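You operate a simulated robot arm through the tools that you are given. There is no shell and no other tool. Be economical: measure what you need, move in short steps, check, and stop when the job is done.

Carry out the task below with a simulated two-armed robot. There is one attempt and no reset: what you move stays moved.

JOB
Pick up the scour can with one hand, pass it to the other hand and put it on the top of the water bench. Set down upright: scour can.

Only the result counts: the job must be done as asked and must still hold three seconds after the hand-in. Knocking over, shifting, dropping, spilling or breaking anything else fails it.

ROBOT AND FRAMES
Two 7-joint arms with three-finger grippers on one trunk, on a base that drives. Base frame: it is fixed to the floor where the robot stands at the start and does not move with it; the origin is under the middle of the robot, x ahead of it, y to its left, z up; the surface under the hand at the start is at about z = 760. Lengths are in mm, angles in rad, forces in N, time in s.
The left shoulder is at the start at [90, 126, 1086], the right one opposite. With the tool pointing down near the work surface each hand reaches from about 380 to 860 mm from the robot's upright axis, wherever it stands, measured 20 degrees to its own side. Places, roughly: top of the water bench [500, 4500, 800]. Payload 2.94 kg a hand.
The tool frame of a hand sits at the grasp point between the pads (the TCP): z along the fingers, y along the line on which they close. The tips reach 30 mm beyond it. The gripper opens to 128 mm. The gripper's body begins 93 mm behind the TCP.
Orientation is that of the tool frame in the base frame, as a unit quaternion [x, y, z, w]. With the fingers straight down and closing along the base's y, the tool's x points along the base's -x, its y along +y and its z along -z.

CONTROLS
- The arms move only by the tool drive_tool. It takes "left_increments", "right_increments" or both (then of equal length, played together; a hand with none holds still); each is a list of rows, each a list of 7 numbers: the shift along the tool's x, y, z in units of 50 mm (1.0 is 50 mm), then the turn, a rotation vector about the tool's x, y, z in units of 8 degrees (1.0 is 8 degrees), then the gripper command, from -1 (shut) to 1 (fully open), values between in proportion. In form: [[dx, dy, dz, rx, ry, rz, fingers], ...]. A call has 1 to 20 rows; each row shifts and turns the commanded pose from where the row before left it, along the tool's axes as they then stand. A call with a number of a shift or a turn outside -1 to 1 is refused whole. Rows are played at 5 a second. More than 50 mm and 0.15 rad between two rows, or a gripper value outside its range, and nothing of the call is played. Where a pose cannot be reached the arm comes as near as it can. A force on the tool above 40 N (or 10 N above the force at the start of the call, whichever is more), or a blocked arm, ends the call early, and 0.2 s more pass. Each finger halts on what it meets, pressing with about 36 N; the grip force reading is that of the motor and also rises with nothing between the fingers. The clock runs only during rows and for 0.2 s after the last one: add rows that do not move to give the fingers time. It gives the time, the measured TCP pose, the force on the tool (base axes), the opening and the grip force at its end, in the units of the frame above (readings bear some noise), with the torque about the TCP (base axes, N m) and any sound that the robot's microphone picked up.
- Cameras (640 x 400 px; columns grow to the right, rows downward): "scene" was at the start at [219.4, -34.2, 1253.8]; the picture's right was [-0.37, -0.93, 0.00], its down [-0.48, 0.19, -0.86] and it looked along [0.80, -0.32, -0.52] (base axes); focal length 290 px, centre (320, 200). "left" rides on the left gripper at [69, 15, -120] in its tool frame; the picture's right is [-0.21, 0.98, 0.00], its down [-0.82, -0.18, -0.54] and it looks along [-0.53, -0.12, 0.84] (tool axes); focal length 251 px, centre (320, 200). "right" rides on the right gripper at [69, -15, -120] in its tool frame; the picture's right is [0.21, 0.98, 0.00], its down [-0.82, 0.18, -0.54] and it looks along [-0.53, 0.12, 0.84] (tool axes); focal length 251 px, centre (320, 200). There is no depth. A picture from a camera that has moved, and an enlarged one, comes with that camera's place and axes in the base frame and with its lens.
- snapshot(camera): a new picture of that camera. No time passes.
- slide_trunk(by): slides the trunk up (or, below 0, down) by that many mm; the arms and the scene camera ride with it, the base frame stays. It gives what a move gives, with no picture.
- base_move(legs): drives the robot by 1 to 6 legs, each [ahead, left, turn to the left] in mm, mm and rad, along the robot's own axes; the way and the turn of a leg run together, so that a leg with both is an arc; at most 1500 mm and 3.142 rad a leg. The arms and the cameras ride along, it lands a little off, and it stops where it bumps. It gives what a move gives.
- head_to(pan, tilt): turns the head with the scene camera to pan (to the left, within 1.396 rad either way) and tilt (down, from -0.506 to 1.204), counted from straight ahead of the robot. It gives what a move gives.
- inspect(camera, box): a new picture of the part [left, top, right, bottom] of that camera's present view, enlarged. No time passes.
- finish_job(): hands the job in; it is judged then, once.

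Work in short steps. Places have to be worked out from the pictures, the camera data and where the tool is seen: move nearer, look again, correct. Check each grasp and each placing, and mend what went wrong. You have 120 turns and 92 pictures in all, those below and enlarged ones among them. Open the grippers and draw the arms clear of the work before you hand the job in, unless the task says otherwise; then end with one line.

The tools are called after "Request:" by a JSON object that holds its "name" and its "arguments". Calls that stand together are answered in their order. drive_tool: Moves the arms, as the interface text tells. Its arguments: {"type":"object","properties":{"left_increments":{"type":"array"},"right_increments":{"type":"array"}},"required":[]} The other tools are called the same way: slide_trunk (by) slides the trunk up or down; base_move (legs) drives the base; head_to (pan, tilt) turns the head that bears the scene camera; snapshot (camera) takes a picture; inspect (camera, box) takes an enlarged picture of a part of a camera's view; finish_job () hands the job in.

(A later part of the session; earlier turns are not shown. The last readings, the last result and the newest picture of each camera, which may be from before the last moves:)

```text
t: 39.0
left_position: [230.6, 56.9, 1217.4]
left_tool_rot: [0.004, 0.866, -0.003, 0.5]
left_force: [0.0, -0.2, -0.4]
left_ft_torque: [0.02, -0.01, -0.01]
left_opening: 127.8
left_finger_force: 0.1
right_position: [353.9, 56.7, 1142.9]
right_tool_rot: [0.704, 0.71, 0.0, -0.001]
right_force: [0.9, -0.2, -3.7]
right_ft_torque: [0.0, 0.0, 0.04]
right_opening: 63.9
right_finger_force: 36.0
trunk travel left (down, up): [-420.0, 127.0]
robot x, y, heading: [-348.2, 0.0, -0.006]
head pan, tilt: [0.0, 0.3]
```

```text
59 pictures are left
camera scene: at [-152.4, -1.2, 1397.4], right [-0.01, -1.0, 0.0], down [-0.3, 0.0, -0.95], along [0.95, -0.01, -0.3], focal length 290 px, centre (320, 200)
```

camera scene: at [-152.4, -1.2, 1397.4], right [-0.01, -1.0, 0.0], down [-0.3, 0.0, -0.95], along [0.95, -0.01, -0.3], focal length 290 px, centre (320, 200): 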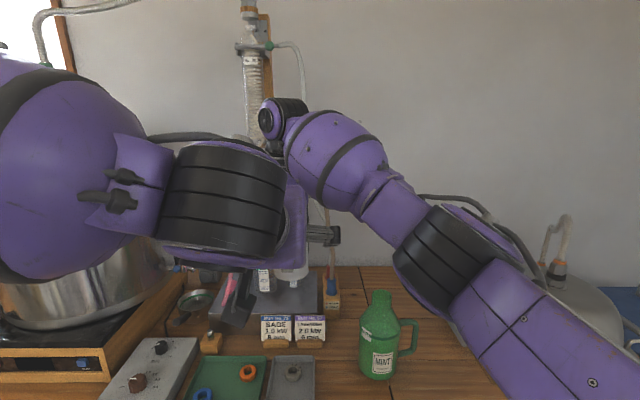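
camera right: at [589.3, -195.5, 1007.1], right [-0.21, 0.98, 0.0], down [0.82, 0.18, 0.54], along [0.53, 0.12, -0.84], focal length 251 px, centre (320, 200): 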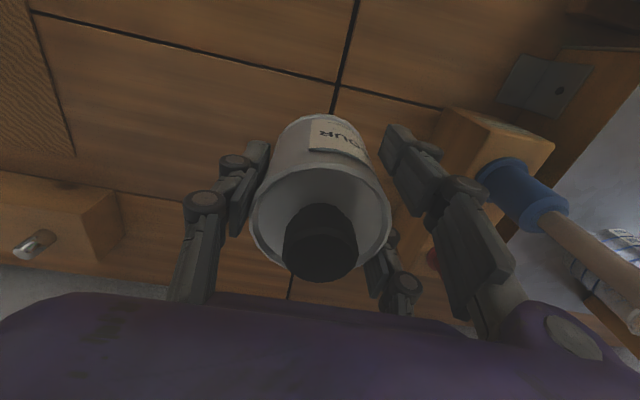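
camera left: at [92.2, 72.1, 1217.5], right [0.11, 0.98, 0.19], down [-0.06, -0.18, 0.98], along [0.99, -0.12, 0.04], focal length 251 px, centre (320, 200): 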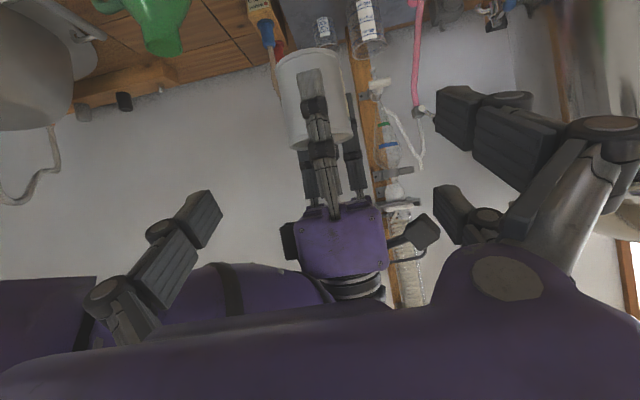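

The can is now in line with the left hand (both at y≈56). I test with a small advance along the left tool axis to see whether the command follows from the measured pose.

Request:
{"name": "drive_tool", "arguments": {"left_increments": [[0, 0, 0.4, 0, 0, 0, 1], [0, 0, 0, 0, 0, 0, 1]]}}

```text
t: 39.5
left_position: [249.1, 57.3, 1209.0]
left_tool_rot: [0.004, 0.866, -0.003, 0.5]
left_force: [0.5, 0.0, 0.0]
left_ft_torque: [0.0, 0.0, -0.01]
left_opening: 127.8
left_finger_force: 0.0
right_position: [353.7, 55.5, 1143.7]
right_tool_rot: [0.704, 0.71, 0.0, 0.0]
right_force: [-0.7, -0.1, -2.9]
right_ft_torque: [0.01, -0.01, 0.02]
right_opening: 63.4
right_finger_force: 36.1
trunk travel left (down, up): [-420.0, 127.0]
robot x, y, heading: [-351.8, 0.8, -0.009]
head pan, tilt: [0.0, 0.3]
```

It follows the measured pose exactly. I advance to about 35 mm short of the grasp and look.

Request:
{"name": "drive_tool", "arguments": {"left_increments": [[0.1, 0, 0.5, 0, 0, 0, 1], [0.1, 0, 0.5, 0, 0, 0, 1], [0, 0, 0.5, 0, 0, 0, 1], [0, 0, 0, 0, 0, 0, 1]]}}

Request:
{"name": "snapshot", "arguments": {"camera": "left"}}

Request:
{"name": "snapshot", "arguments": {"camera": "right"}}

```text
t: 40.5
left_position: [295.8, 74.7, 1176.8]
left_tool_rot: [0.003, 0.866, -0.003, 0.5]
left_force: [0.1, -0.4, -0.2]
left_ft_torque: [0.01, 0.01, 0.03]
left_opening: 127.9
left_finger_force: 0.1
left hand out of reach, approached as far as the arm can: row 1, 2, 3
right_position: [353.6, 54.9, 1143.1]
right_tool_rot: [0.704, 0.71, 0.0, 0.0]
right_force: [-0.4, -0.5, -3.8]
right_ft_torque: [0.01, 0.01, 0.02]
right_opening: 63.5
right_finger_force: 35.6
trunk travel left (down, up): [-420.0, 127.0]
robot x, y, heading: [-351.7, 4.6, -0.01]
head pan, tilt: [0.0, 0.3]
```

```text
58 pictures are left
camera left: at [156.7, 90.5, 1176.9], right [0.11, 0.98, 0.19], down [-0.06, -0.18, 0.98], along [0.99, -0.12, 0.04], focal length 251 px, centre (320, 200)
```

left: 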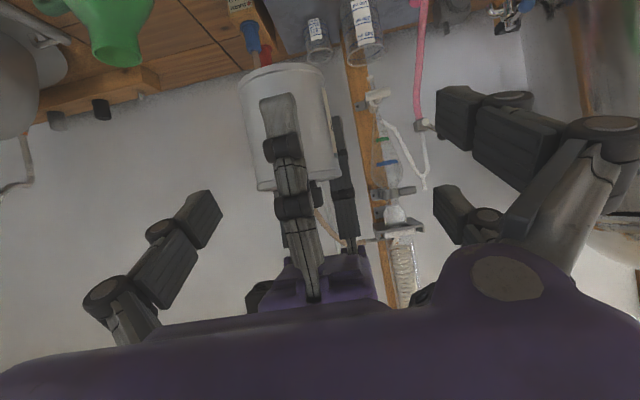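

```text
57 pictures are left
camera right: at [338.2, 124.8, 1262.4], right [0.97, 0.22, 0.0], down [0.19, -0.82, 0.54], along [0.12, -0.53, -0.84], focal length 251 px, centre (320, 200)
```

right: 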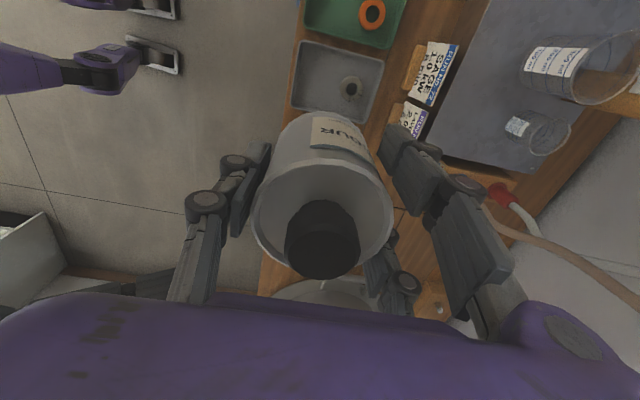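

The left arm drifted to y≈75 at its joint limit. I shift the can to y≈95 and the left hand to match, so that it has freedom.

Request:
{"name": "drive_tool", "arguments": {"right_increments": [[0.4, 0, 0, 0, 0, 0, -1], [0.4, 0, 0, 0, 0, 0, -1], [0, 0, 0, 0, 0, 0, -1]], "left_increments": [[0, 0.2, 0, 0, 0, 0, 1], [0, 0.2, 0, 0, 0, 0, 1], [0, 0, 0, 0, 0, 0, 1]]}}

Request:
{"name": "snapshot", "arguments": {"camera": "left"}}

```text
t: 41.4
left_position: [295.3, 94.2, 1177.7]
left_tool_rot: [0.003, 0.866, -0.002, 0.5]
left_force: [0.3, 0.6, 0.0]
left_ft_torque: [-0.01, -0.01, 0.07]
left_opening: 128.2
left_finger_force: 0.1
right_position: [352.3, 96.0, 1143.2]
right_tool_rot: [0.704, 0.71, 0.0, 0.0]
right_force: [-0.1, -0.3, -4.1]
right_ft_torque: [0.02, 0.01, 0.01]
right_opening: 63.8
right_finger_force: 36.4
trunk travel left (down, up): [-420.0, 127.0]
robot x, y, heading: [-349.2, -0.2, -0.004]
head pan, tilt: [0.0, 0.3]
```

```text
56 pictures are left
camera left: at [156.9, 109.9, 1177.2], right [0.11, 0.98, 0.19], down [-0.06, -0.18, 0.98], along [0.99, -0.12, 0.04], focal length 251 px, centre (320, 200)
```

left: 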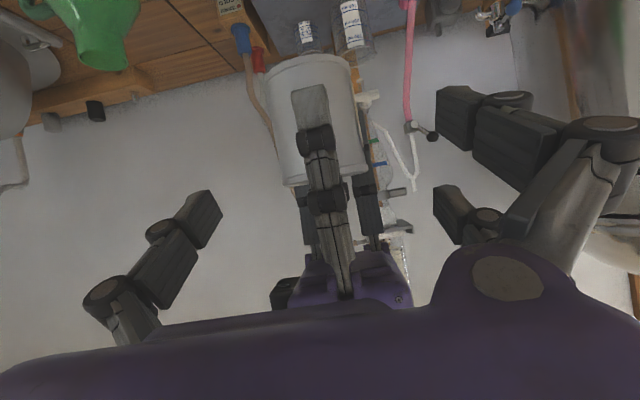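

Aligned. I advance the last ~55 mm in small steps.

Request:
{"name": "drive_tool", "arguments": {"left_increments": [[0.13, 0.03, 0.29, 0, 0, 0, 1], [0, 0, 0.4, 0, 0, 0, 1], [0, 0, 0.4, 0, 0, 0, 1], [0, 0, 0, 0, 0, 0, 1]]}}

Request:
{"name": "snapshot", "arguments": {"camera": "left"}}

Request:
{"name": "snapshot", "arguments": {"camera": "right"}}

```text
t: 42.4
left_position: [338.7, 96.5, 1146.9]
left_tool_rot: [0.003, 0.866, -0.002, 0.5]
left_force: [0.1, -0.6, 0.2]
left_ft_torque: [0.0, -0.03, 0.05]
left_opening: 128.0
left_finger_force: 0.0
right_position: [350.8, 96.9, 1143.8]
right_tool_rot: [0.704, 0.71, -0.001, 0.0]
right_force: [-0.3, -1.1, -3.1]
right_ft_torque: [0.0, 0.01, 0.01]
right_opening: 63.7
right_finger_force: 35.5
trunk travel left (down, up): [-420.0, 127.0]
robot x, y, heading: [-350.5, -0.5, -0.009]
head pan, tilt: [0.0, 0.3]
```

```text
55 pictures are left
camera left: at [199.9, 111.0, 1146.2], right [0.11, 0.98, 0.19], down [-0.06, -0.18, 0.98], along [0.99, -0.12, 0.04], focal length 251 px, centre (320, 200)
```

left: 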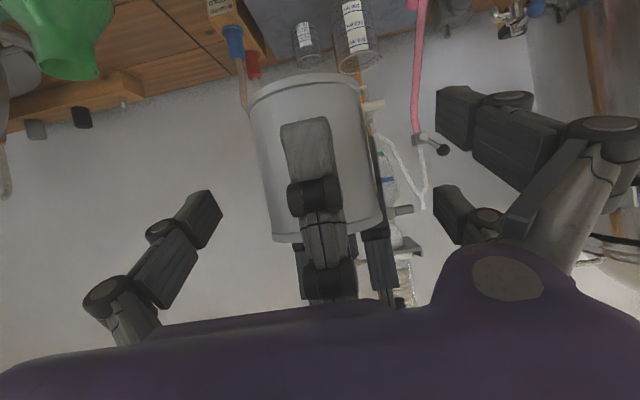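

```text
54 pictures are left
camera right: at [336.0, 165.4, 1263.4], right [0.97, 0.22, 0.0], down [0.19, -0.82, 0.54], along [0.12, -0.53, -0.84], focal length 251 px, centre (320, 200)
```

right: 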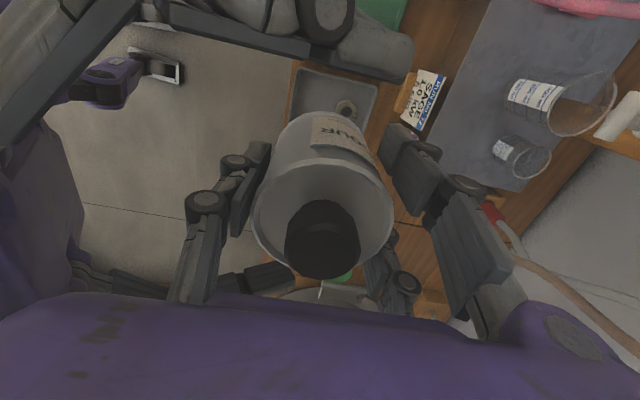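

The left fingers straddle the can around the right hand's single finger. I close the left gripper.

Request:
{"name": "drive_tool", "arguments": {"left_increments": [[0, 0, 0, 0, 0, 0, 0.5], [0, 0, 0, 0, 0, 0, 0.2], [0, 0, 0, 0, 0, 0, 0.05], [0, 0, 0, 0, 0, 0, -0.2], [0, 0, 0, 0, 0, 0, -1], [0, 0, 0, 0, 0, 0, -1], [0, 0, 0, 0, 0, 0, -1]]}}

Request:
{"name": "snapshot", "arguments": {"camera": "left"}}

Request:
{"name": "snapshot", "arguments": {"camera": "right"}}

```text
t: 44.0
left_position: [338.2, 94.9, 1146.2]
left_tool_rot: [0.004, 0.866, -0.004, 0.5]
left_force: [-4.4, -6.0, 1.2]
left_ft_torque: [-0.18, 0.11, -0.06]
left_opening: 66.7
left_finger_force: 35.9
right_position: [352.7, 96.0, 1143.3]
right_tool_rot: [0.704, 0.71, -0.001, 0.0]
right_force: [2.7, 6.8, -4.6]
right_ft_torque: [0.19, -0.12, 0.02]
right_opening: 63.5
right_finger_force: 36.0
trunk travel left (down, up): [-420.0, 127.0]
robot x, y, heading: [-346.7, 1.5, -0.008]
head pan, tilt: [0.0, 0.3]
```

```text
53 pictures are left
camera left: at [200.2, 111.0, 1145.8], right [0.12, 0.98, 0.18], down [-0.06, -0.18, 0.98], along [0.99, -0.12, 0.04], focal length 251 px, centre (320, 200)
```

left: 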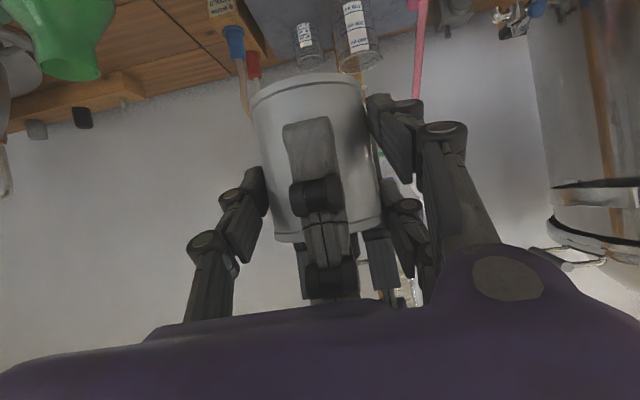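

```text
52 pictures are left
camera right: at [336.6, 166.1, 1263.0], right [0.97, 0.22, 0.0], down [0.19, -0.82, 0.54], along [0.12, -0.53, -0.84], focal length 251 px, centre (320, 200)
```

right: 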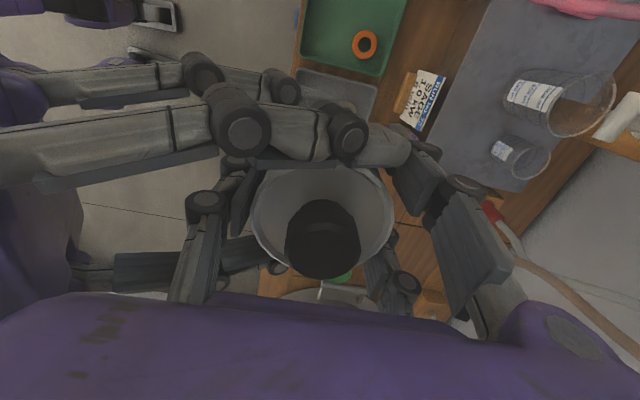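

Both hands hold it. I open the right gripper a little and check that the left takes the weight.

Request:
{"name": "drive_tool", "arguments": {"right_increments": [[0, 0, 0, 0, 0, 0, 0.05], [0, 0, 0, 0, 0, 0, 0.15], [0, 0, 0, 0, 0, 0, 0.25], [0, 0, 0, 0, 0, 0, 0.25]], "left_increments": [[0, 0, 0, 0, 0, 0, -1], [0, 0, 0, 0, 0, 0, -1], [0, 0, 0, 0, 0, 0, -1], [0, 0, 0, 0, 0, 0, -1]]}}

Request:
{"name": "snapshot", "arguments": {"camera": "left"}}

Request:
{"name": "snapshot", "arguments": {"camera": "right"}}

```text
t: 45.0
left_position: [338.7, 95.4, 1146.2]
left_tool_rot: [0.003, 0.866, -0.002, 0.5]
left_force: [0.5, -0.7, 0.4]
left_ft_torque: [-0.01, 0.05, -0.01]
left_opening: 66.7
left_finger_force: 35.9
right_position: [350.5, 96.9, 1144.4]
right_tool_rot: [0.704, 0.71, -0.001, 0.0]
right_force: [-0.2, 0.4, -0.1]
right_ft_torque: [0.0, 0.02, 0.02]
right_opening: 80.1
right_finger_force: 0.1
trunk travel left (down, up): [-420.0, 127.0]
robot x, y, heading: [-352.3, -1.8, -0.01]
head pan, tilt: [0.0, 0.3]
```

```text
51 pictures are left
camera left: at [200.3, 111.5, 1145.6], right [0.11, 0.98, 0.18], down [-0.06, -0.18, 0.98], along [0.99, -0.12, 0.04], focal length 251 px, centre (320, 200)
```

left: 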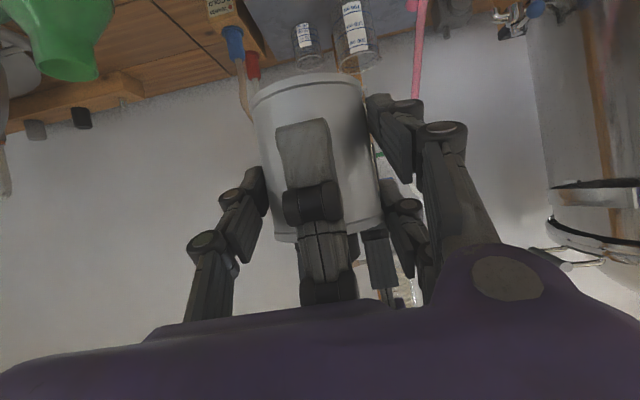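

```text
50 pictures are left
camera right: at [336.7, 165.8, 1263.0], right [0.97, 0.22, 0.0], down [0.19, -0.82, 0.54], along [0.12, -0.53, -0.84], focal length 251 px, centre (320, 200)
```

right: 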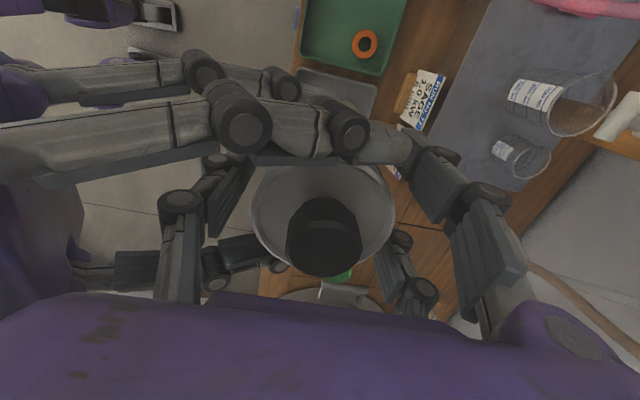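

The left hand holds the can unmoved. I open the right further and raise it straight up off the can.

Request:
{"name": "drive_tool", "arguments": {"right_increments": [[0, 0, 0, 0, 0, 0, 0.45], [0, 0, 0, 0, 0, 0, 0.5], [0, 0, -0.3, 0, 0, 0, 0.5], [0, 0, -0.5, 0, 0, 0, 0.5], [0, 0, -0.6, 0, 0, 0, 0.5], [0, 0, -0.6, 0, 0, 0, 0.5], [0, 0, -0.6, 0, 0, 0, 0.5], [0, 0, 0, 0, 0, 0, 0.5]]}}

Request:
{"name": "snapshot", "arguments": {"camera": "left"}}

Request:
{"name": "snapshot", "arguments": {"camera": "right"}}

```text
t: 46.8
left_position: [339.7, 95.6, 1145.3]
left_tool_rot: [0.003, 0.866, -0.002, 0.499]
left_force: [-0.1, -0.8, -2.8]
left_ft_torque: [0.11, -0.14, 0.07]
left_opening: 66.6
left_finger_force: 36.2
right_position: [334.5, 84.3, 1267.5]
right_tool_rot: [0.703, 0.711, 0.0, 0.0]
right_force: [0.9, 1.6, 2.5]
right_ft_torque: [0.08, 0.18, -0.07]
right_opening: 98.2
right_finger_force: 0.6
right hand out of reach, approached as far as the arm can: row 6, 7
trunk travel left (down, up): [-420.0, 127.0]
robot x, y, heading: [-349.8, 2.2, -0.005]
head pan, tilt: [0.0, 0.3]
```

```text
49 pictures are left
camera left: at [200.9, 111.6, 1144.7], right [0.11, 0.98, 0.19], down [-0.06, -0.18, 0.98], along [0.99, -0.12, 0.03], focal length 251 px, centre (320, 200)
```

left: 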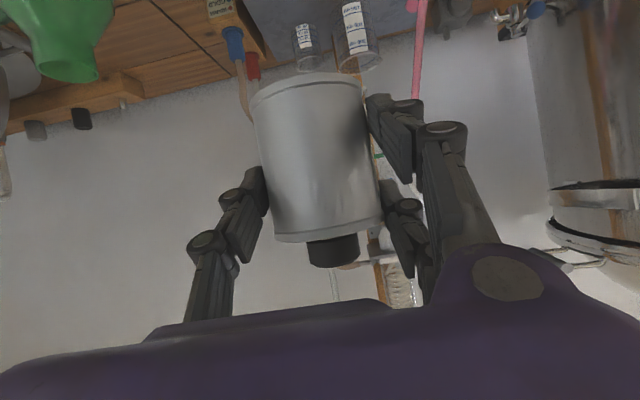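

```text
48 pictures are left
camera right: at [318.5, 152.6, 1387.8], right [0.97, 0.22, 0.0], down [0.19, -0.82, 0.54], along [0.12, -0.53, -0.84], focal length 251 px, centre (320, 200)
```

right: 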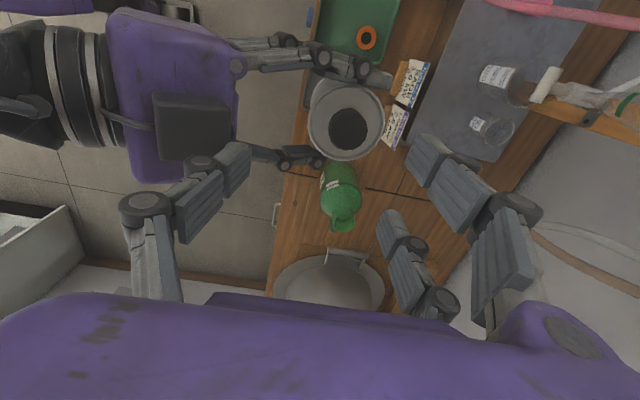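

The left hand alone holds the can and the right is above it. The right drifted back and may be touching the left hand's body, so I move it forward and then away to the right.

Request:
{"name": "drive_tool", "arguments": {"right_increments": [[0, 0.4, 0, 0, 0, 0, 0.5], [0, 0.4, 0, 0, 0, 0, 0.5], [-0.6, 0, 0, 0, 0, 0, 0.5], [-0.8, 0, 0, 0, 0, 0, 0.5], [-0.8, 0, 0, 0, 0, 0, 0.5], [-0.8, 0, 0, 0, 0, 0, 0.5], [-0.8, 0, 0, 0, 0, 0, 0.5], [-0.8, 0, 0, 0, 0, 0, 0.5], [0, 0, 0, 0, 0, 0, 0.5]]}}

Request:
{"name": "snapshot", "arguments": {"camera": "scene"}}

```text
t: 48.8
left_position: [340.3, 96.8, 1146.1]
left_tool_rot: [0.003, 0.866, -0.003, 0.5]
left_force: [-0.1, 0.2, 0.6]
left_ft_torque: [0.01, 0.04, -0.07]
left_opening: 66.8
left_finger_force: 36.1
right_position: [385.5, -156.2, 1278.0]
right_tool_rot: [0.703, 0.711, 0.0, 0.001]
right_force: [-0.3, 0.2, 0.1]
right_ft_torque: [-0.03, 0.01, -0.01]
right_opening: 95.9
right_finger_force: 0.1
right hand out of reach, approached as far as the arm can: row 1, 2, 3, 4, 5, 6, 7, 8
trunk travel left (down, up): [-420.0, 127.0]
robot x, y, heading: [-352.2, -1.2, -0.004]
head pan, tilt: [0.0, 0.3]
```

```text
47 pictures are left
camera scene: at [-152.5, -0.3, 1397.5], right [-0.01, -1.0, 0.0], down [-0.3, 0.0, -0.96], along [0.96, -0.01, -0.3], focal length 290 px, centre (320, 200)
```

scene: 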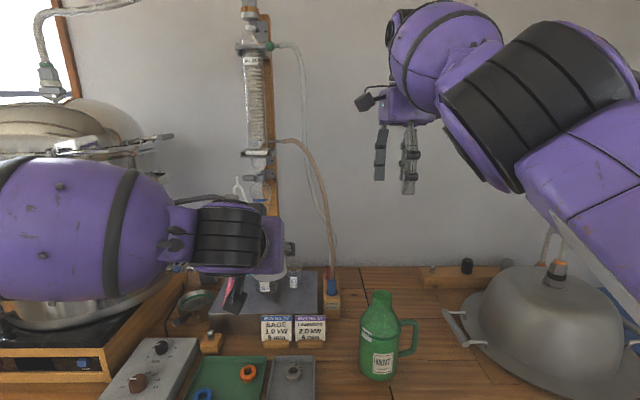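

The left hand holds the can alone. I fold the right hand back closer to the robot, check the left grip, and look left along the aisle.

Request:
{"name": "drive_tool", "arguments": {"right_increments": [[-0.4, -0.7, 0, 0, 0, 0, 0.5], [-0.4, -0.7, 0, 0, 0, 0, 0.5], [-0.4, -0.7, 0, 0, 0, 0, 0.5], [0, -0.8, 0, 0, 0, 0, 0.5], [0, -0.8, 0, 0, 0, 0, 0.5], [0, 0, 0, 0, 0, 0, 0.5]]}}

Request:
{"name": "base_move", "arguments": {"legs": [[-170, 0, 0]]}}

Request:
{"name": "head_to", "arguments": {"pan": 1.39, "tilt": 0.4}}

Request:
{"name": "snapshot", "arguments": {"camera": "scene"}}

Request:
{"name": "snapshot", "arguments": {"camera": "left"}}

```text
t: 50.1
left_position: [338.8, 94.9, 1145.1]
left_tool_rot: [0.003, 0.866, -0.003, 0.5]
left_force: [0.7, -0.1, 0.0]
left_ft_torque: [0.01, 0.02, 0.0]
left_opening: 66.4
left_finger_force: 36.1
right_position: [384.6, -159.6, 1282.1]
right_tool_rot: [0.704, 0.71, 0.0, 0.002]
right_force: [1.1, -1.3, -0.7]
right_ft_torque: [0.0, -0.05, 0.02]
right_opening: 95.8
right_finger_force: 0.1
right hand out of reach, approached as far as the arm can: row 1, 2, 3, 4, 5
trunk travel left (down, up): [-420.0, 127.0]
robot x, y, heading: [-349.2, -0.9, -0.005]
head pan, tilt: [0.0, 0.3]
```

```text
t: 51.6
left_position: [170.2, 94.7, 1145.1]
left_tool_rot: [0.005, 0.866, -0.003, 0.499]
left_force: [0.9, 0.0, -2.8]
left_ft_torque: [-0.02, 0.04, 0.01]
left_opening: 66.9
left_finger_force: 36.0
right_position: [215.3, -160.7, 1279.4]
right_tool_rot: [0.704, 0.71, 0.001, 0.0]
right_force: [-0.1, 0.1, -0.4]
right_ft_torque: [0.01, -0.02, 0.02]
right_opening: 96.1
right_finger_force: 0.0
trunk travel left (down, up): [-420.0, 127.0]
robot x, y, heading: [-521.9, 3.1, -0.013]
head pan, tilt: [0.0, 0.3]
```

```text
t: 53.1
left_position: [168.5, 96.1, 1145.9]
left_tool_rot: [0.004, 0.866, -0.003, 0.5]
left_force: [0.2, -0.2, -2.7]
left_ft_torque: [-0.02, 0.06, -0.03]
left_opening: 66.6
left_finger_force: 36.1
right_position: [214.6, -160.6, 1282.0]
right_tool_rot: [0.704, 0.71, 0.0, 0.001]
right_force: [-0.7, -0.3, -0.6]
right_ft_torque: [-0.03, -0.02, -0.01]
right_opening: 96.0
right_finger_force: 0.0
trunk travel left (down, up): [-420.0, 127.0]
robot x, y, heading: [-519.3, 4.5, -0.01]
head pan, tilt: [1.389, 0.4]
```

```text
46 pictures are left
camera scene: at [-398.7, 91.7, 1388.2], right [0.98, -0.19, 0.0], down [-0.07, -0.38, -0.92], along [0.18, 0.9, -0.39], focal length 290 px, centre (320, 200)
```

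scene: 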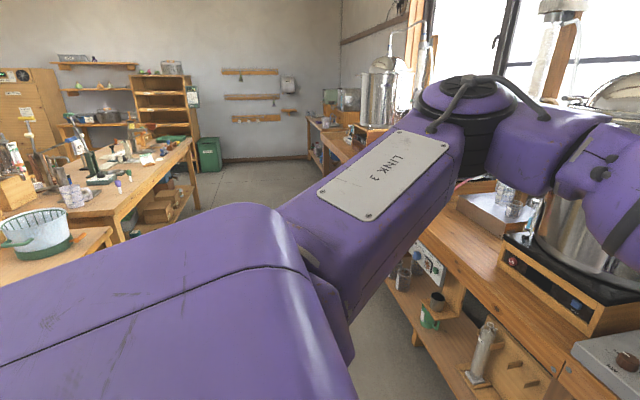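

```text
45 pictures are left
camera left: at [30.1, 111.9, 1145.4], right [0.12, 0.98, 0.18], down [-0.06, -0.18, 0.98], along [0.99, -0.12, 0.04], focal length 251 px, centre (320, 200)
```

left: 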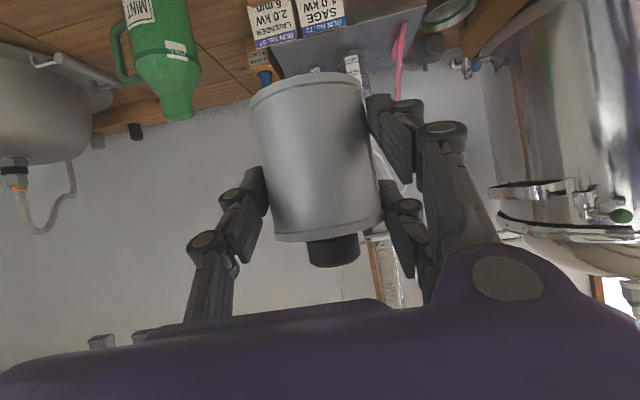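

The can is upright in the left hand (weight −2.8 N). Before driving I lower and tuck in the right hand, which is out over the aisle.

Request:
{"name": "drive_tool", "arguments": {"right_increments": [[0, 0, 0.8, 0, 0, 0, 0.5], [0, 0, 0.8, 0, 0, 0, 0.5], [-0.5, 0, 0.8, 0, 0, 0, 0.5], [-0.5, -0.7, 0, 0, 0, -0.9, 0.5], [-0.5, -0.7, 0, 0, 0, -0.9, 0.5], [0, -0.7, 0, 0, 0, -0.9, 0.5], [0, -0.7, 0, 0, 0, -0.9, 0.5], [0, 0, 0, 0, 0, -0.9, 0.5], [0, 0, 0, 0, 0, -0.9, 0.5], [0, 0, 0, 0, 0, 0, 0.5]]}}

```text
t: 55.4
left_position: [168.7, 96.0, 1145.5]
left_tool_rot: [0.004, 0.866, -0.003, 0.499]
left_force: [-0.1, -0.3, -3.4]
left_ft_torque: [-0.02, 0.04, -0.03]
left_opening: 66.7
left_finger_force: 36.1
right_position: [238.5, -273.1, 1210.3]
right_tool_rot: [0.393, 0.919, 0.0, 0.001]
right_force: [-0.5, 0.0, -0.1]
right_ft_torque: [-0.01, 0.01, 0.0]
right_opening: 96.0
right_finger_force: 0.0
right hand out of reach, approached as far as the arm can: row 1, 2, 3, 4, 5, 6, 7
trunk travel left (down, up): [-420.0, 127.0]
robot x, y, heading: [-521.3, 1.5, -0.007]
head pan, tilt: [1.389, 0.4]
```

Now it's freed up; I retract the right hand toward the robot by about 200 mm.

Request:
{"name": "drive_tool", "arguments": {"right_increments": [[0.55, -0.58, 0.32, 0, 0, -0.9, 0.5], [0.6, -0.5, 0.32, 0, 0, -0.9, 0.5], [0.65, -0.4, 0.32, 0, 0, -0.9, 0.5], [0.75, -0.3, 0.32, 0, 0, -0.9, 0.5], [0.8, 0, 0.32, 0, 0, -0.9, 0.5], [0, 0, 0, 0, 0, -0.9, 0.5], [0, 0, 0, 0, 0, 0, 0.5]]}}

Request:
{"name": "base_move", "arguments": {"legs": [[0, 900, 0.01]]}}

Request:
{"name": "head_to", "arguments": {"pan": 1.0, "tilt": 0.35}}

Request:
{"name": "snapshot", "arguments": {"camera": "scene"}}

```text
t: 57.0
left_position: [168.4, 96.1, 1145.9]
left_tool_rot: [0.003, 0.867, -0.002, 0.499]
left_force: [0.2, -0.6, -2.6]
left_ft_torque: [0.01, 0.01, 0.01]
left_opening: 66.7
left_finger_force: 36.3
right_position: [240.9, -283.6, 1191.7]
right_tool_rot: [0.027, 1.0, 0.001, -0.001]
right_force: [0.1, -0.2, -0.2]
right_ft_torque: [0.03, -0.01, 0.04]
right_opening: 95.8
right_finger_force: 0.0
right hand out of reach, approached as far as the arm can: row 1, 2, 3, 4, 5
trunk travel left (down, up): [-420.0, 127.0]
robot x, y, heading: [-521.9, -2.2, -0.006]
head pan, tilt: [1.389, 0.4]
```

```text
t: 65.2
left_position: [160.6, 1020.2, 1146.4]
left_tool_rot: [-0.01, 0.866, 0.005, 0.5]
left_force: [0.0, 0.0, -2.8]
left_ft_torque: [0.01, 0.05, 0.05]
left_opening: 66.6
left_finger_force: 35.7
right_position: [244.4, 644.0, 1191.6]
right_tool_rot: [0.011, 1.0, 0.0, 0.0]
right_force: [-0.2, 0.4, -0.2]
right_ft_torque: [-0.01, 0.01, 0.0]
right_opening: 96.2
right_finger_force: 0.0
trunk travel left (down, up): [-420.0, 127.0]
robot x, y, heading: [-525.4, 909.7, 0.024]
head pan, tilt: [1.389, 0.4]
```

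```text
t: 66.1
left_position: [159.1, 1021.1, 1145.8]
left_tool_rot: [-0.01, 0.866, 0.005, 0.499]
left_force: [-0.1, 0.1, -3.6]
left_ft_torque: [-0.01, 0.07, 0.04]
left_opening: 67.0
left_finger_force: 35.5
right_position: [244.7, 645.7, 1191.6]
right_tool_rot: [0.011, 1.0, 0.0, -0.001]
right_force: [0.3, 0.5, -0.1]
right_ft_torque: [0.0, -0.02, -0.04]
right_opening: 96.0
right_finger_force: 0.0
trunk travel left (down, up): [-420.0, 127.0]
robot x, y, heading: [-527.1, 908.9, 0.017]
head pan, tilt: [1.0, 0.351]
```

```text
44 pictures are left
camera scene: at [-373.3, 987.6, 1392.7], right [0.85, -0.52, 0.0], down [-0.18, -0.29, -0.94], along [0.49, 0.8, -0.34], focal length 290 px, centre (320, 200)
```

scene: 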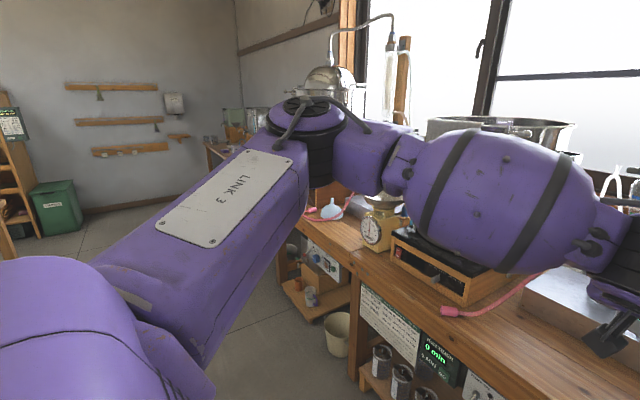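

The water bench shows at about px (229,148), as expected. The aisle is clear; I continue left.

Request:
{"name": "base_move", "arguments": {"legs": [[0, 1200, -0.02], [0, 1000, 0]]}}

Request:
{"name": "head_to", "arguments": {"pan": 0.75, "tilt": 0.35}}

Request:
{"name": "snapshot", "arguments": {"camera": "scene"}}

```text
t: 85.7
left_position: [123.2, 3237.6, 1145.5]
left_tool_rot: [-0.009, 0.867, 0.005, 0.499]
left_force: [0.1, 0.1, -3.4]
left_ft_torque: [0.0, 0.06, 0.01]
left_opening: 66.6
left_finger_force: 36.0
right_position: [206.2, 2862.5, 1190.9]
right_tool_rot: [0.013, 1.0, 0.0, 0.0]
right_force: [0.0, 0.2, -0.1]
right_ft_torque: [0.02, -0.01, -0.04]
right_opening: 95.9
right_finger_force: 0.1
trunk travel left (down, up): [-420.0, 127.0]
robot x, y, heading: [-567.8, 3121.9, 0.02]
head pan, tilt: [1.0, 0.351]
```

```text
t: 86.5
left_position: [123.8, 3237.8, 1144.0]
left_tool_rot: [-0.009, 0.866, 0.005, 0.5]
left_force: [0.6, 0.3, -3.2]
left_ft_torque: [-0.01, 0.02, -0.01]
left_opening: 66.7
left_finger_force: 36.1
right_position: [207.0, 2860.8, 1190.4]
right_tool_rot: [0.013, 1.0, 0.0, 0.0]
right_force: [0.4, -0.5, 0.2]
right_ft_torque: [0.02, -0.04, -0.02]
right_opening: 96.3
right_finger_force: 0.0
trunk travel left (down, up): [-420.0, 127.0]
robot x, y, heading: [-561.4, 3129.8, 0.026]
head pan, tilt: [0.75, 0.351]
```

```text
43 pictures are left
camera scene: at [-392.2, 3191.5, 1392.7], right [0.7, -0.72, 0.0], down [-0.25, -0.24, -0.94], along [0.67, 0.65, -0.34], focal length 290 px, centre (320, 200)
```

scene: 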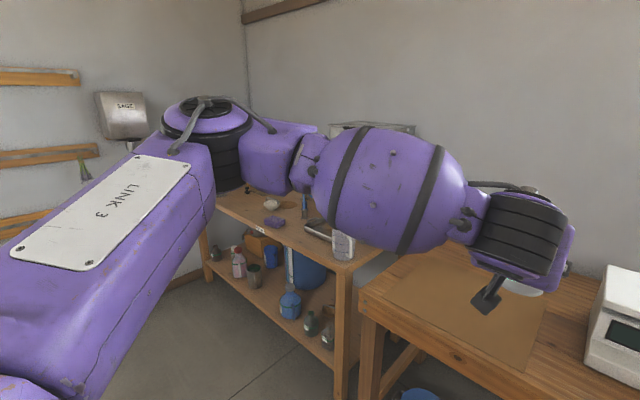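

The water bench lies ahead-left, with objects on it. I go on another 900 mm and look at it straight on.

Request:
{"name": "base_move", "arguments": {"legs": [[0, 950, -0.02]]}}

Request:
{"name": "head_to", "arguments": {"pan": 0.1, "tilt": 0.5}}

Request:
{"name": "snapshot", "arguments": {"camera": "scene"}}

Request:
{"name": "snapshot", "arguments": {"camera": "right"}}

Request:
{"name": "snapshot", "arguments": {"camera": "left"}}

```text
t: 95.4
left_position: [137.0, 4177.2, 1146.7]
left_tool_rot: [0.016, 0.866, -0.01, 0.499]
left_force: [-0.5, -1.5, -3.0]
left_ft_torque: [0.02, 0.04, -0.04]
left_opening: 66.7
left_finger_force: 36.0
right_position: [199.0, 3795.5, 1191.4]
right_tool_rot: [0.041, 0.999, 0.0, 0.001]
right_force: [-0.2, 0.3, 0.6]
right_ft_torque: [0.0, 0.01, 0.02]
right_opening: 96.2
right_finger_force: 0.1
trunk travel left (down, up): [-420.0, 127.0]
robot x, y, heading: [-553.6, 4099.7, -0.037]
head pan, tilt: [0.75, 0.351]
```

```text
t: 96.4
left_position: [136.3, 4176.5, 1144.9]
left_tool_rot: [0.015, 0.866, -0.01, 0.5]
left_force: [-0.3, 0.7, -2.9]
left_ft_torque: [0.0, 0.05, 0.04]
left_opening: 66.3
left_finger_force: 35.8
right_position: [199.2, 3795.8, 1191.1]
right_tool_rot: [0.041, 0.999, 0.0, -0.001]
right_force: [0.0, -0.6, 0.1]
right_ft_torque: [0.01, 0.01, -0.03]
right_opening: 96.3
right_finger_force: 0.1
trunk travel left (down, up): [-420.0, 127.0]
robot x, y, heading: [-554.7, 4101.6, -0.045]
head pan, tilt: [0.099, 0.499]
```

```text
42 pictures are left
camera scene: at [-359.7, 4104.0, 1379.1], right [0.06, -1.0, 0.0], down [-0.48, -0.03, -0.88], along [0.88, 0.06, -0.48], focal length 290 px, centre (320, 200)
```

scene: 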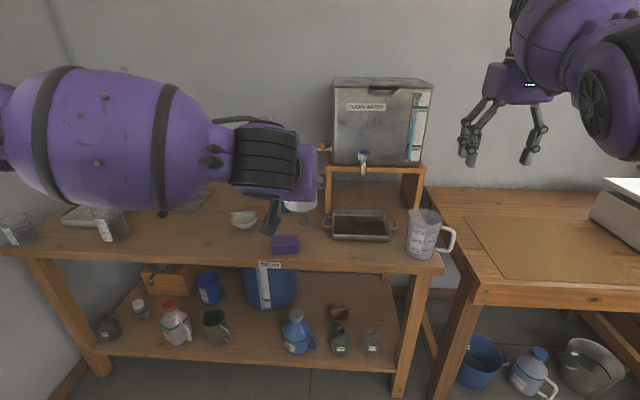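

```text
41 pictures are left
camera right: at [129.8, 3786.7, 1310.9], right [-0.13, 0.99, 0.0], down [0.83, 0.11, 0.54], along [0.54, 0.07, -0.84], focal length 251 px, centre (320, 200)
```

right: 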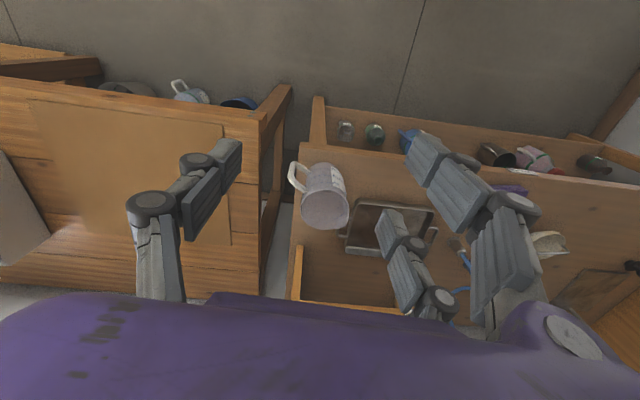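

```text
40 pictures are left
camera left: at [-1.3, 4197.4, 1145.2], right [0.14, 0.97, 0.18], down [-0.06, -0.18, 0.98], along [0.99, -0.15, 0.04], focal length 251 px, centre (320, 200)
```

left: 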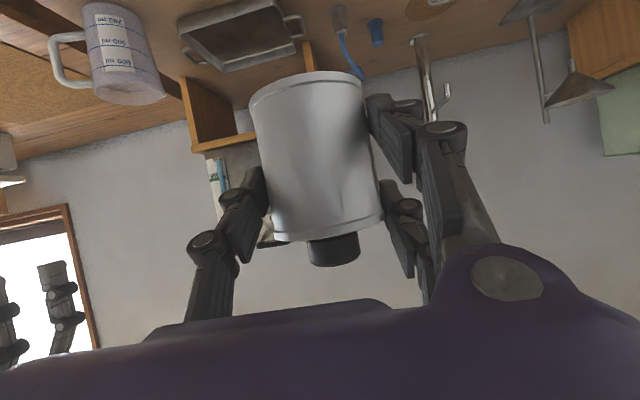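

The bench's front edge is at x≈315. The free spot is around [400, 4570], between the sponge/mortar (y<4450) and the beaker (y≈4856). I look left for elbow room by the end wall.

Request:
{"name": "head_to", "arguments": {"pan": 0.9, "tilt": 0.5}}

Request:
{"name": "snapshot", "arguments": {"camera": "scene"}}

```text
t: 97.6
left_position: [135.9, 4177.0, 1145.3]
left_tool_rot: [0.016, 0.867, -0.009, 0.498]
left_force: [0.5, 0.8, -3.5]
left_ft_torque: [-0.02, 0.05, -0.04]
left_opening: 66.8
left_finger_force: 35.9
right_position: [198.6, 3796.8, 1191.4]
right_tool_rot: [0.041, 0.999, -0.001, 0.0]
right_force: [-0.1, 0.3, 0.3]
right_ft_torque: [0.01, 0.03, 0.01]
right_opening: 96.0
right_finger_force: 0.1
trunk travel left (down, up): [-420.0, 127.0]
robot x, y, heading: [-554.8, 4104.6, -0.037]
head pan, tilt: [0.901, 0.499]
```

```text
39 pictures are left
camera scene: at [-391.3, 4167.4, 1379.0], right [0.76, -0.65, 0.0], down [-0.31, -0.36, -0.88], along [0.57, 0.67, -0.48], focal length 290 px, centre (320, 200)
```

scene: 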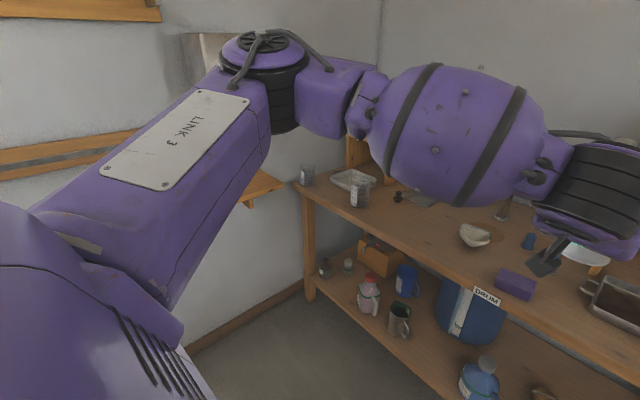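

There's room: the elbow stays ~100 mm from the wall. I shift left ~335 mm with heading correction, and raise the right hand a bit.

Request:
{"name": "drive_tool", "arguments": {"right_increments": [[0, 0, -0.6, 0, 0, 0, 0.5], [0, 0, -0.6, 0, 0, 0, 0.5], [0, 0, -0.6, 0, 0, 0, 0.5], [0, 0, 0, 0, 0, 0, 0.5]]}}

Request:
{"name": "base_move", "arguments": {"legs": [[0, 340, 0.037]]}}

Request:
{"name": "head_to", "arguments": {"pan": 0.3, "tilt": 0.6}}

Request:
{"name": "snapshot", "arguments": {"camera": "scene"}}

Request:
{"name": "snapshot", "arguments": {"camera": "right"}}

```text
t: 98.6
left_position: [136.1, 4177.2, 1145.6]
left_tool_rot: [0.015, 0.866, -0.009, 0.499]
left_force: [-0.3, -0.2, -2.9]
left_ft_torque: [0.0, 0.02, 0.03]
left_opening: 66.4
left_finger_force: 36.1
right_position: [167.8, 3794.3, 1274.4]
right_tool_rot: [0.041, 0.999, 0.0, -0.002]
right_force: [0.4, 0.0, -0.1]
right_ft_torque: [-0.01, 0.04, 0.0]
right_opening: 96.3
right_finger_force: 0.1
right hand out of reach, approached as far as the arm can: row 1, 2, 3
trunk travel left (down, up): [-420.0, 127.0]
robot x, y, heading: [-556.3, 4105.0, -0.037]
head pan, tilt: [0.901, 0.499]
```

```text
t: 102.1
left_position: [139.9, 4536.1, 1146.1]
left_tool_rot: [0.002, 0.867, -0.001, 0.499]
left_force: [0.9, -0.5, -3.5]
left_ft_torque: [-0.01, 0.05, 0.04]
left_opening: 66.4
left_finger_force: 35.9
right_position: [183.9, 4153.7, 1274.3]
right_tool_rot: [0.024, 1.0, 0.0, -0.001]
right_force: [-0.3, -0.1, 0.3]
right_ft_torque: [0.0, -0.03, 0.03]
right_opening: 96.3
right_finger_force: 0.1
trunk travel left (down, up): [-420.0, 127.0]
robot x, y, heading: [-548.6, 4439.3, -0.006]
head pan, tilt: [0.901, 0.499]
```

```text
t: 103.1
left_position: [140.4, 4536.6, 1145.7]
left_tool_rot: [0.001, 0.867, -0.001, 0.499]
left_force: [-0.1, -0.2, -3.3]
left_ft_torque: [0.01, 0.06, -0.01]
left_opening: 66.5
left_finger_force: 36.6
right_position: [183.8, 4153.7, 1274.3]
right_tool_rot: [0.025, 1.0, 0.0, -0.002]
right_force: [0.1, 0.5, -0.2]
right_ft_torque: [0.01, 0.0, 0.03]
right_opening: 96.0
right_finger_force: 0.1
trunk travel left (down, up): [-420.0, 127.0]
robot x, y, heading: [-551.1, 4441.7, -0.002]
head pan, tilt: [0.3, 0.6]
```

```text
38 pictures are left
camera scene: at [-359.3, 4463.9, 1370.0], right [0.29, -0.96, 0.0], down [-0.54, -0.17, -0.83], along [0.79, 0.24, -0.56], focal length 290 px, centre (320, 200)
```

scene: 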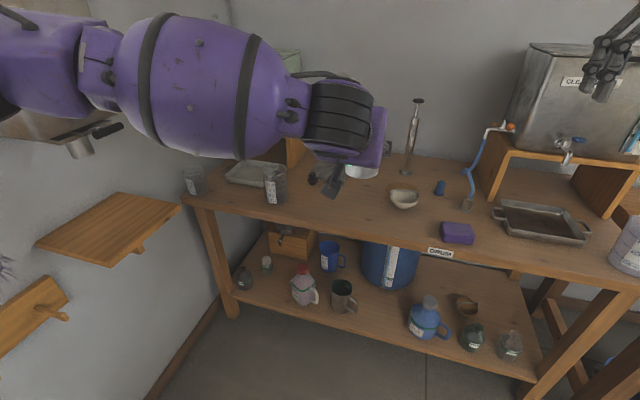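

```text
37 pictures are left
camera right: at [114.9, 4142.2, 1393.5], right [-0.17, 0.99, 0.0], down [0.83, 0.14, 0.54], along [0.53, 0.09, -0.84], focal length 251 px, centre (320, 200)
```

right: 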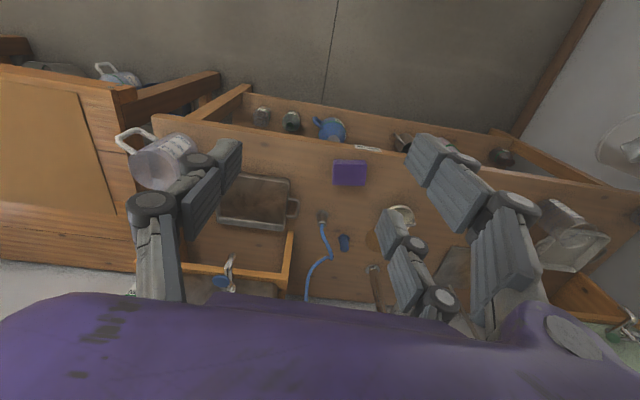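

The spot at about [403, 4540] is clear, with the front edge at x≈321 and top at z≈800. I drive forward 250 mm at height.

Request:
{"name": "base_move", "arguments": {"legs": [[250, 0, 0]]}}

Request:
{"name": "snapshot", "arguments": {"camera": "scene"}}

Request:
{"name": "snapshot", "arguments": {"camera": "left"}}

Request:
{"name": "snapshot", "arguments": {"camera": "right"}}

```text
t: 104.9
left_position: [391.8, 4533.0, 1146.7]
left_tool_rot: [0.002, 0.866, -0.002, 0.5]
left_force: [-1.0, -0.9, -3.4]
left_ft_torque: [0.02, 0.04, -0.01]
left_opening: 66.3
left_finger_force: 35.9
right_position: [433.4, 4150.7, 1274.4]
right_tool_rot: [0.026, 1.0, 0.0, -0.001]
right_force: [0.0, 0.0, 0.6]
right_ft_torque: [-0.01, 0.01, 0.0]
right_opening: 96.4
right_finger_force: 0.0
trunk travel left (down, up): [-420.0, 127.0]
robot x, y, heading: [-296.5, 4436.0, -0.005]
head pan, tilt: [0.3, 0.6]
```

```text
36 pictures are left
camera scene: at [-109.0, 4462.4, 1370.1], right [0.29, -0.96, 0.0], down [-0.54, -0.16, -0.83], along [0.79, 0.24, -0.56], focal length 290 px, centre (320, 200)
```

scene: 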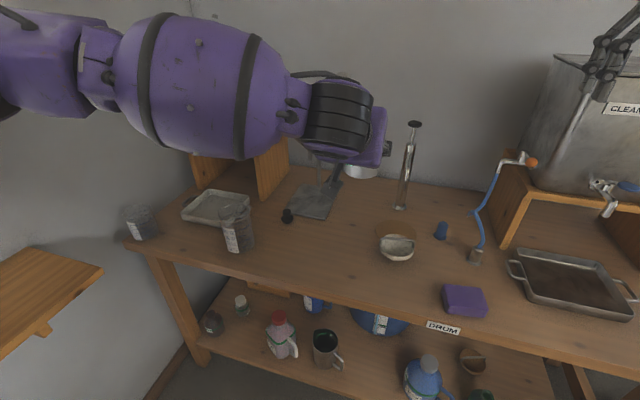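

```text
35 pictures are left
camera left: at [252.3, 4549.6, 1145.6], right [0.11, 0.98, 0.18], down [-0.06, -0.18, 0.98], along [0.99, -0.12, 0.04], focal length 251 px, centre (320, 200)
```

left: 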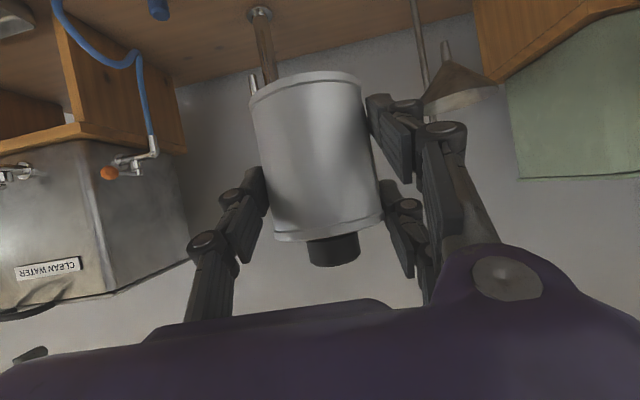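

```text
34 pictures are left
camera right: at [364.3, 4139.8, 1394.2], right [-0.16, 0.99, 0.0], down [0.83, 0.14, 0.54], along [0.53, 0.09, -0.84], focal length 251 px, centre (320, 200)
```

right: 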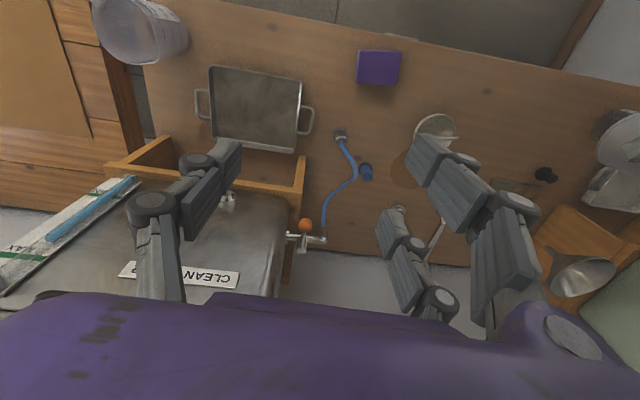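

The can is over the clear spot at [405, 4533]. I lower everything with the trunk, in two stages.

Request:
{"name": "slide_trunk", "arguments": {"by": -150}}

Request:
{"name": "slide_trunk", "arguments": {"by": -100}}

Request:
{"name": "snapshot", "arguments": {"camera": "scene"}}

Request:
{"name": "snapshot", "arguments": {"camera": "left"}}

Request:
{"name": "snapshot", "arguments": {"camera": "right"}}

```text
t: 106.7
left_position: [392.5, 4533.7, 996.8]
left_tool_rot: [0.002, 0.866, -0.002, 0.5]
left_force: [0.4, -0.2, -3.4]
left_ft_torque: [0.05, 0.04, -0.01]
left_opening: 66.5
left_finger_force: 35.8
right_position: [462.8, 4151.6, 1032.5]
right_tool_rot: [0.025, 0.997, -0.002, -0.074]
right_force: [0.2, -0.2, -0.3]
right_ft_torque: [-0.01, -0.02, 0.01]
right_opening: 95.8
right_finger_force: 0.1
trunk travel left (down, up): [-270.0, 277.0]
robot x, y, heading: [-300.5, 4434.7, -0.007]
head pan, tilt: [0.3, 0.6]
```

```text
t: 108.0
left_position: [391.5, 4533.2, 897.0]
left_tool_rot: [0.002, 0.866, -0.002, 0.5]
left_force: [-0.2, 0.6, -2.8]
left_ft_torque: [0.02, 0.03, 0.01]
left_opening: 66.5
left_finger_force: 35.6
right_position: [482.7, 4151.8, 868.7]
right_tool_rot: [0.026, 0.993, -0.002, -0.118]
right_force: [0.3, 0.2, 0.9]
right_ft_torque: [0.03, 0.0, 0.01]
right_opening: 96.0
right_finger_force: 0.0
trunk travel left (down, up): [-170.0, 377.0]
robot x, y, heading: [-297.4, 4439.3, -0.002]
head pan, tilt: [0.3, 0.6]
```

```text
33 pictures are left
camera scene: at [-35.2, 4462.0, 1110.0], right [0.29, -0.96, 0.0], down [-0.54, -0.16, -0.83], along [0.79, 0.24, -0.56], focal length 290 px, centre (320, 200)
```

scene: 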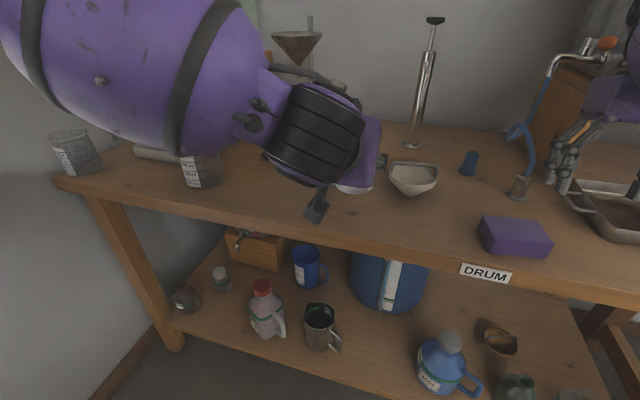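

```text
32 pictures are left
camera left: at [252.3, 4549.6, 896.0], right [0.11, 0.98, 0.18], down [-0.06, -0.18, 0.98], along [0.99, -0.12, 0.04], focal length 251 px, centre (320, 200)
```

left: 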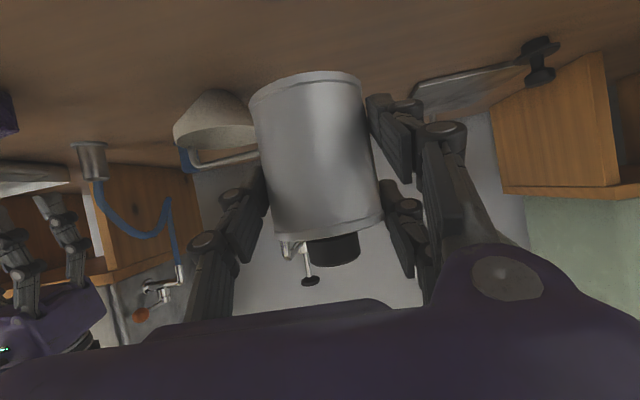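

```text
31 pictures are left
camera right: at [444.1, 4139.2, 1002.2], right [-0.16, 0.99, 0.04], down [0.93, 0.14, 0.33], along [0.32, 0.09, -0.94], focal length 251 px, centre (320, 200)
```

right: 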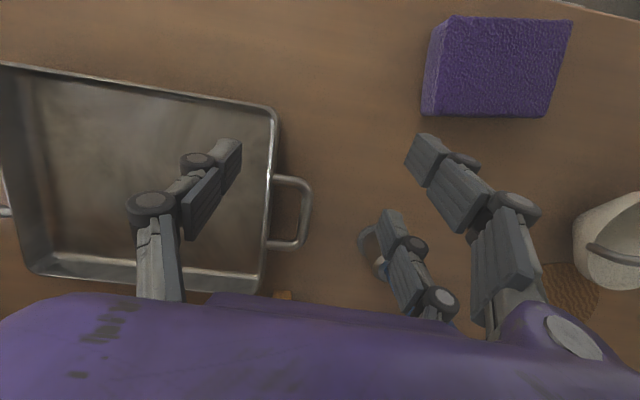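

The right hand sank and tilted more than expected (tips ~40 mm above the bench). I raise it vertically by 150 mm right away.

Request:
{"name": "drive_tool", "arguments": {"right_increments": [[0.19, 0, -0.78, 0, 0, 0, 0.5], [0.19, 0, -0.78, 0, 0, 0, 0.5], [0.19, 0, -0.78, 0, 0, 0, 0.5], [0.19, 0, -0.78, 0, 0, 0, 0.5], [0, 0, 0, 0, 0, 0, 0.5]]}}

Request:
{"name": "inspect", "arguments": {"camera": "scene", "box": [220, 80, 480, 260]}}

```text
t: 109.2
left_position: [393.0, 4532.6, 894.9]
left_tool_rot: [0.002, 0.867, -0.001, 0.498]
left_force: [0.3, -0.8, -4.1]
left_ft_torque: [-0.01, 0.06, 0.05]
left_opening: 66.4
left_finger_force: 36.1
right_position: [485.6, 4165.2, 903.8]
right_tool_rot: [0.013, 0.994, -0.006, -0.106]
right_force: [0.0, -0.2, -0.3]
right_ft_torque: [0.04, 0.02, 0.0]
right_opening: 95.9
right_finger_force: 0.1
right hand out of reach, approached as far as the arm can: row 1, 2, 3, 4
trunk travel left (down, up): [-170.0, 377.0]
robot x, y, heading: [-297.8, 4439.6, -0.001]
head pan, tilt: [0.3, 0.6]
```

```text
2.22 times, centred on (350, 170) of scene
camera zoom: at [-33.6, 4460.9, 1109.5], right [0.29, -0.96, 0.0], down [-0.54, -0.16, -0.82], along [0.79, 0.24, -0.57], focal length 645 px, centre (253, 267)
```

zoom: 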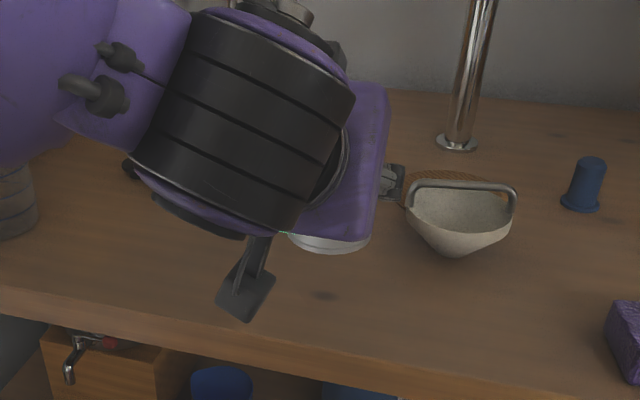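

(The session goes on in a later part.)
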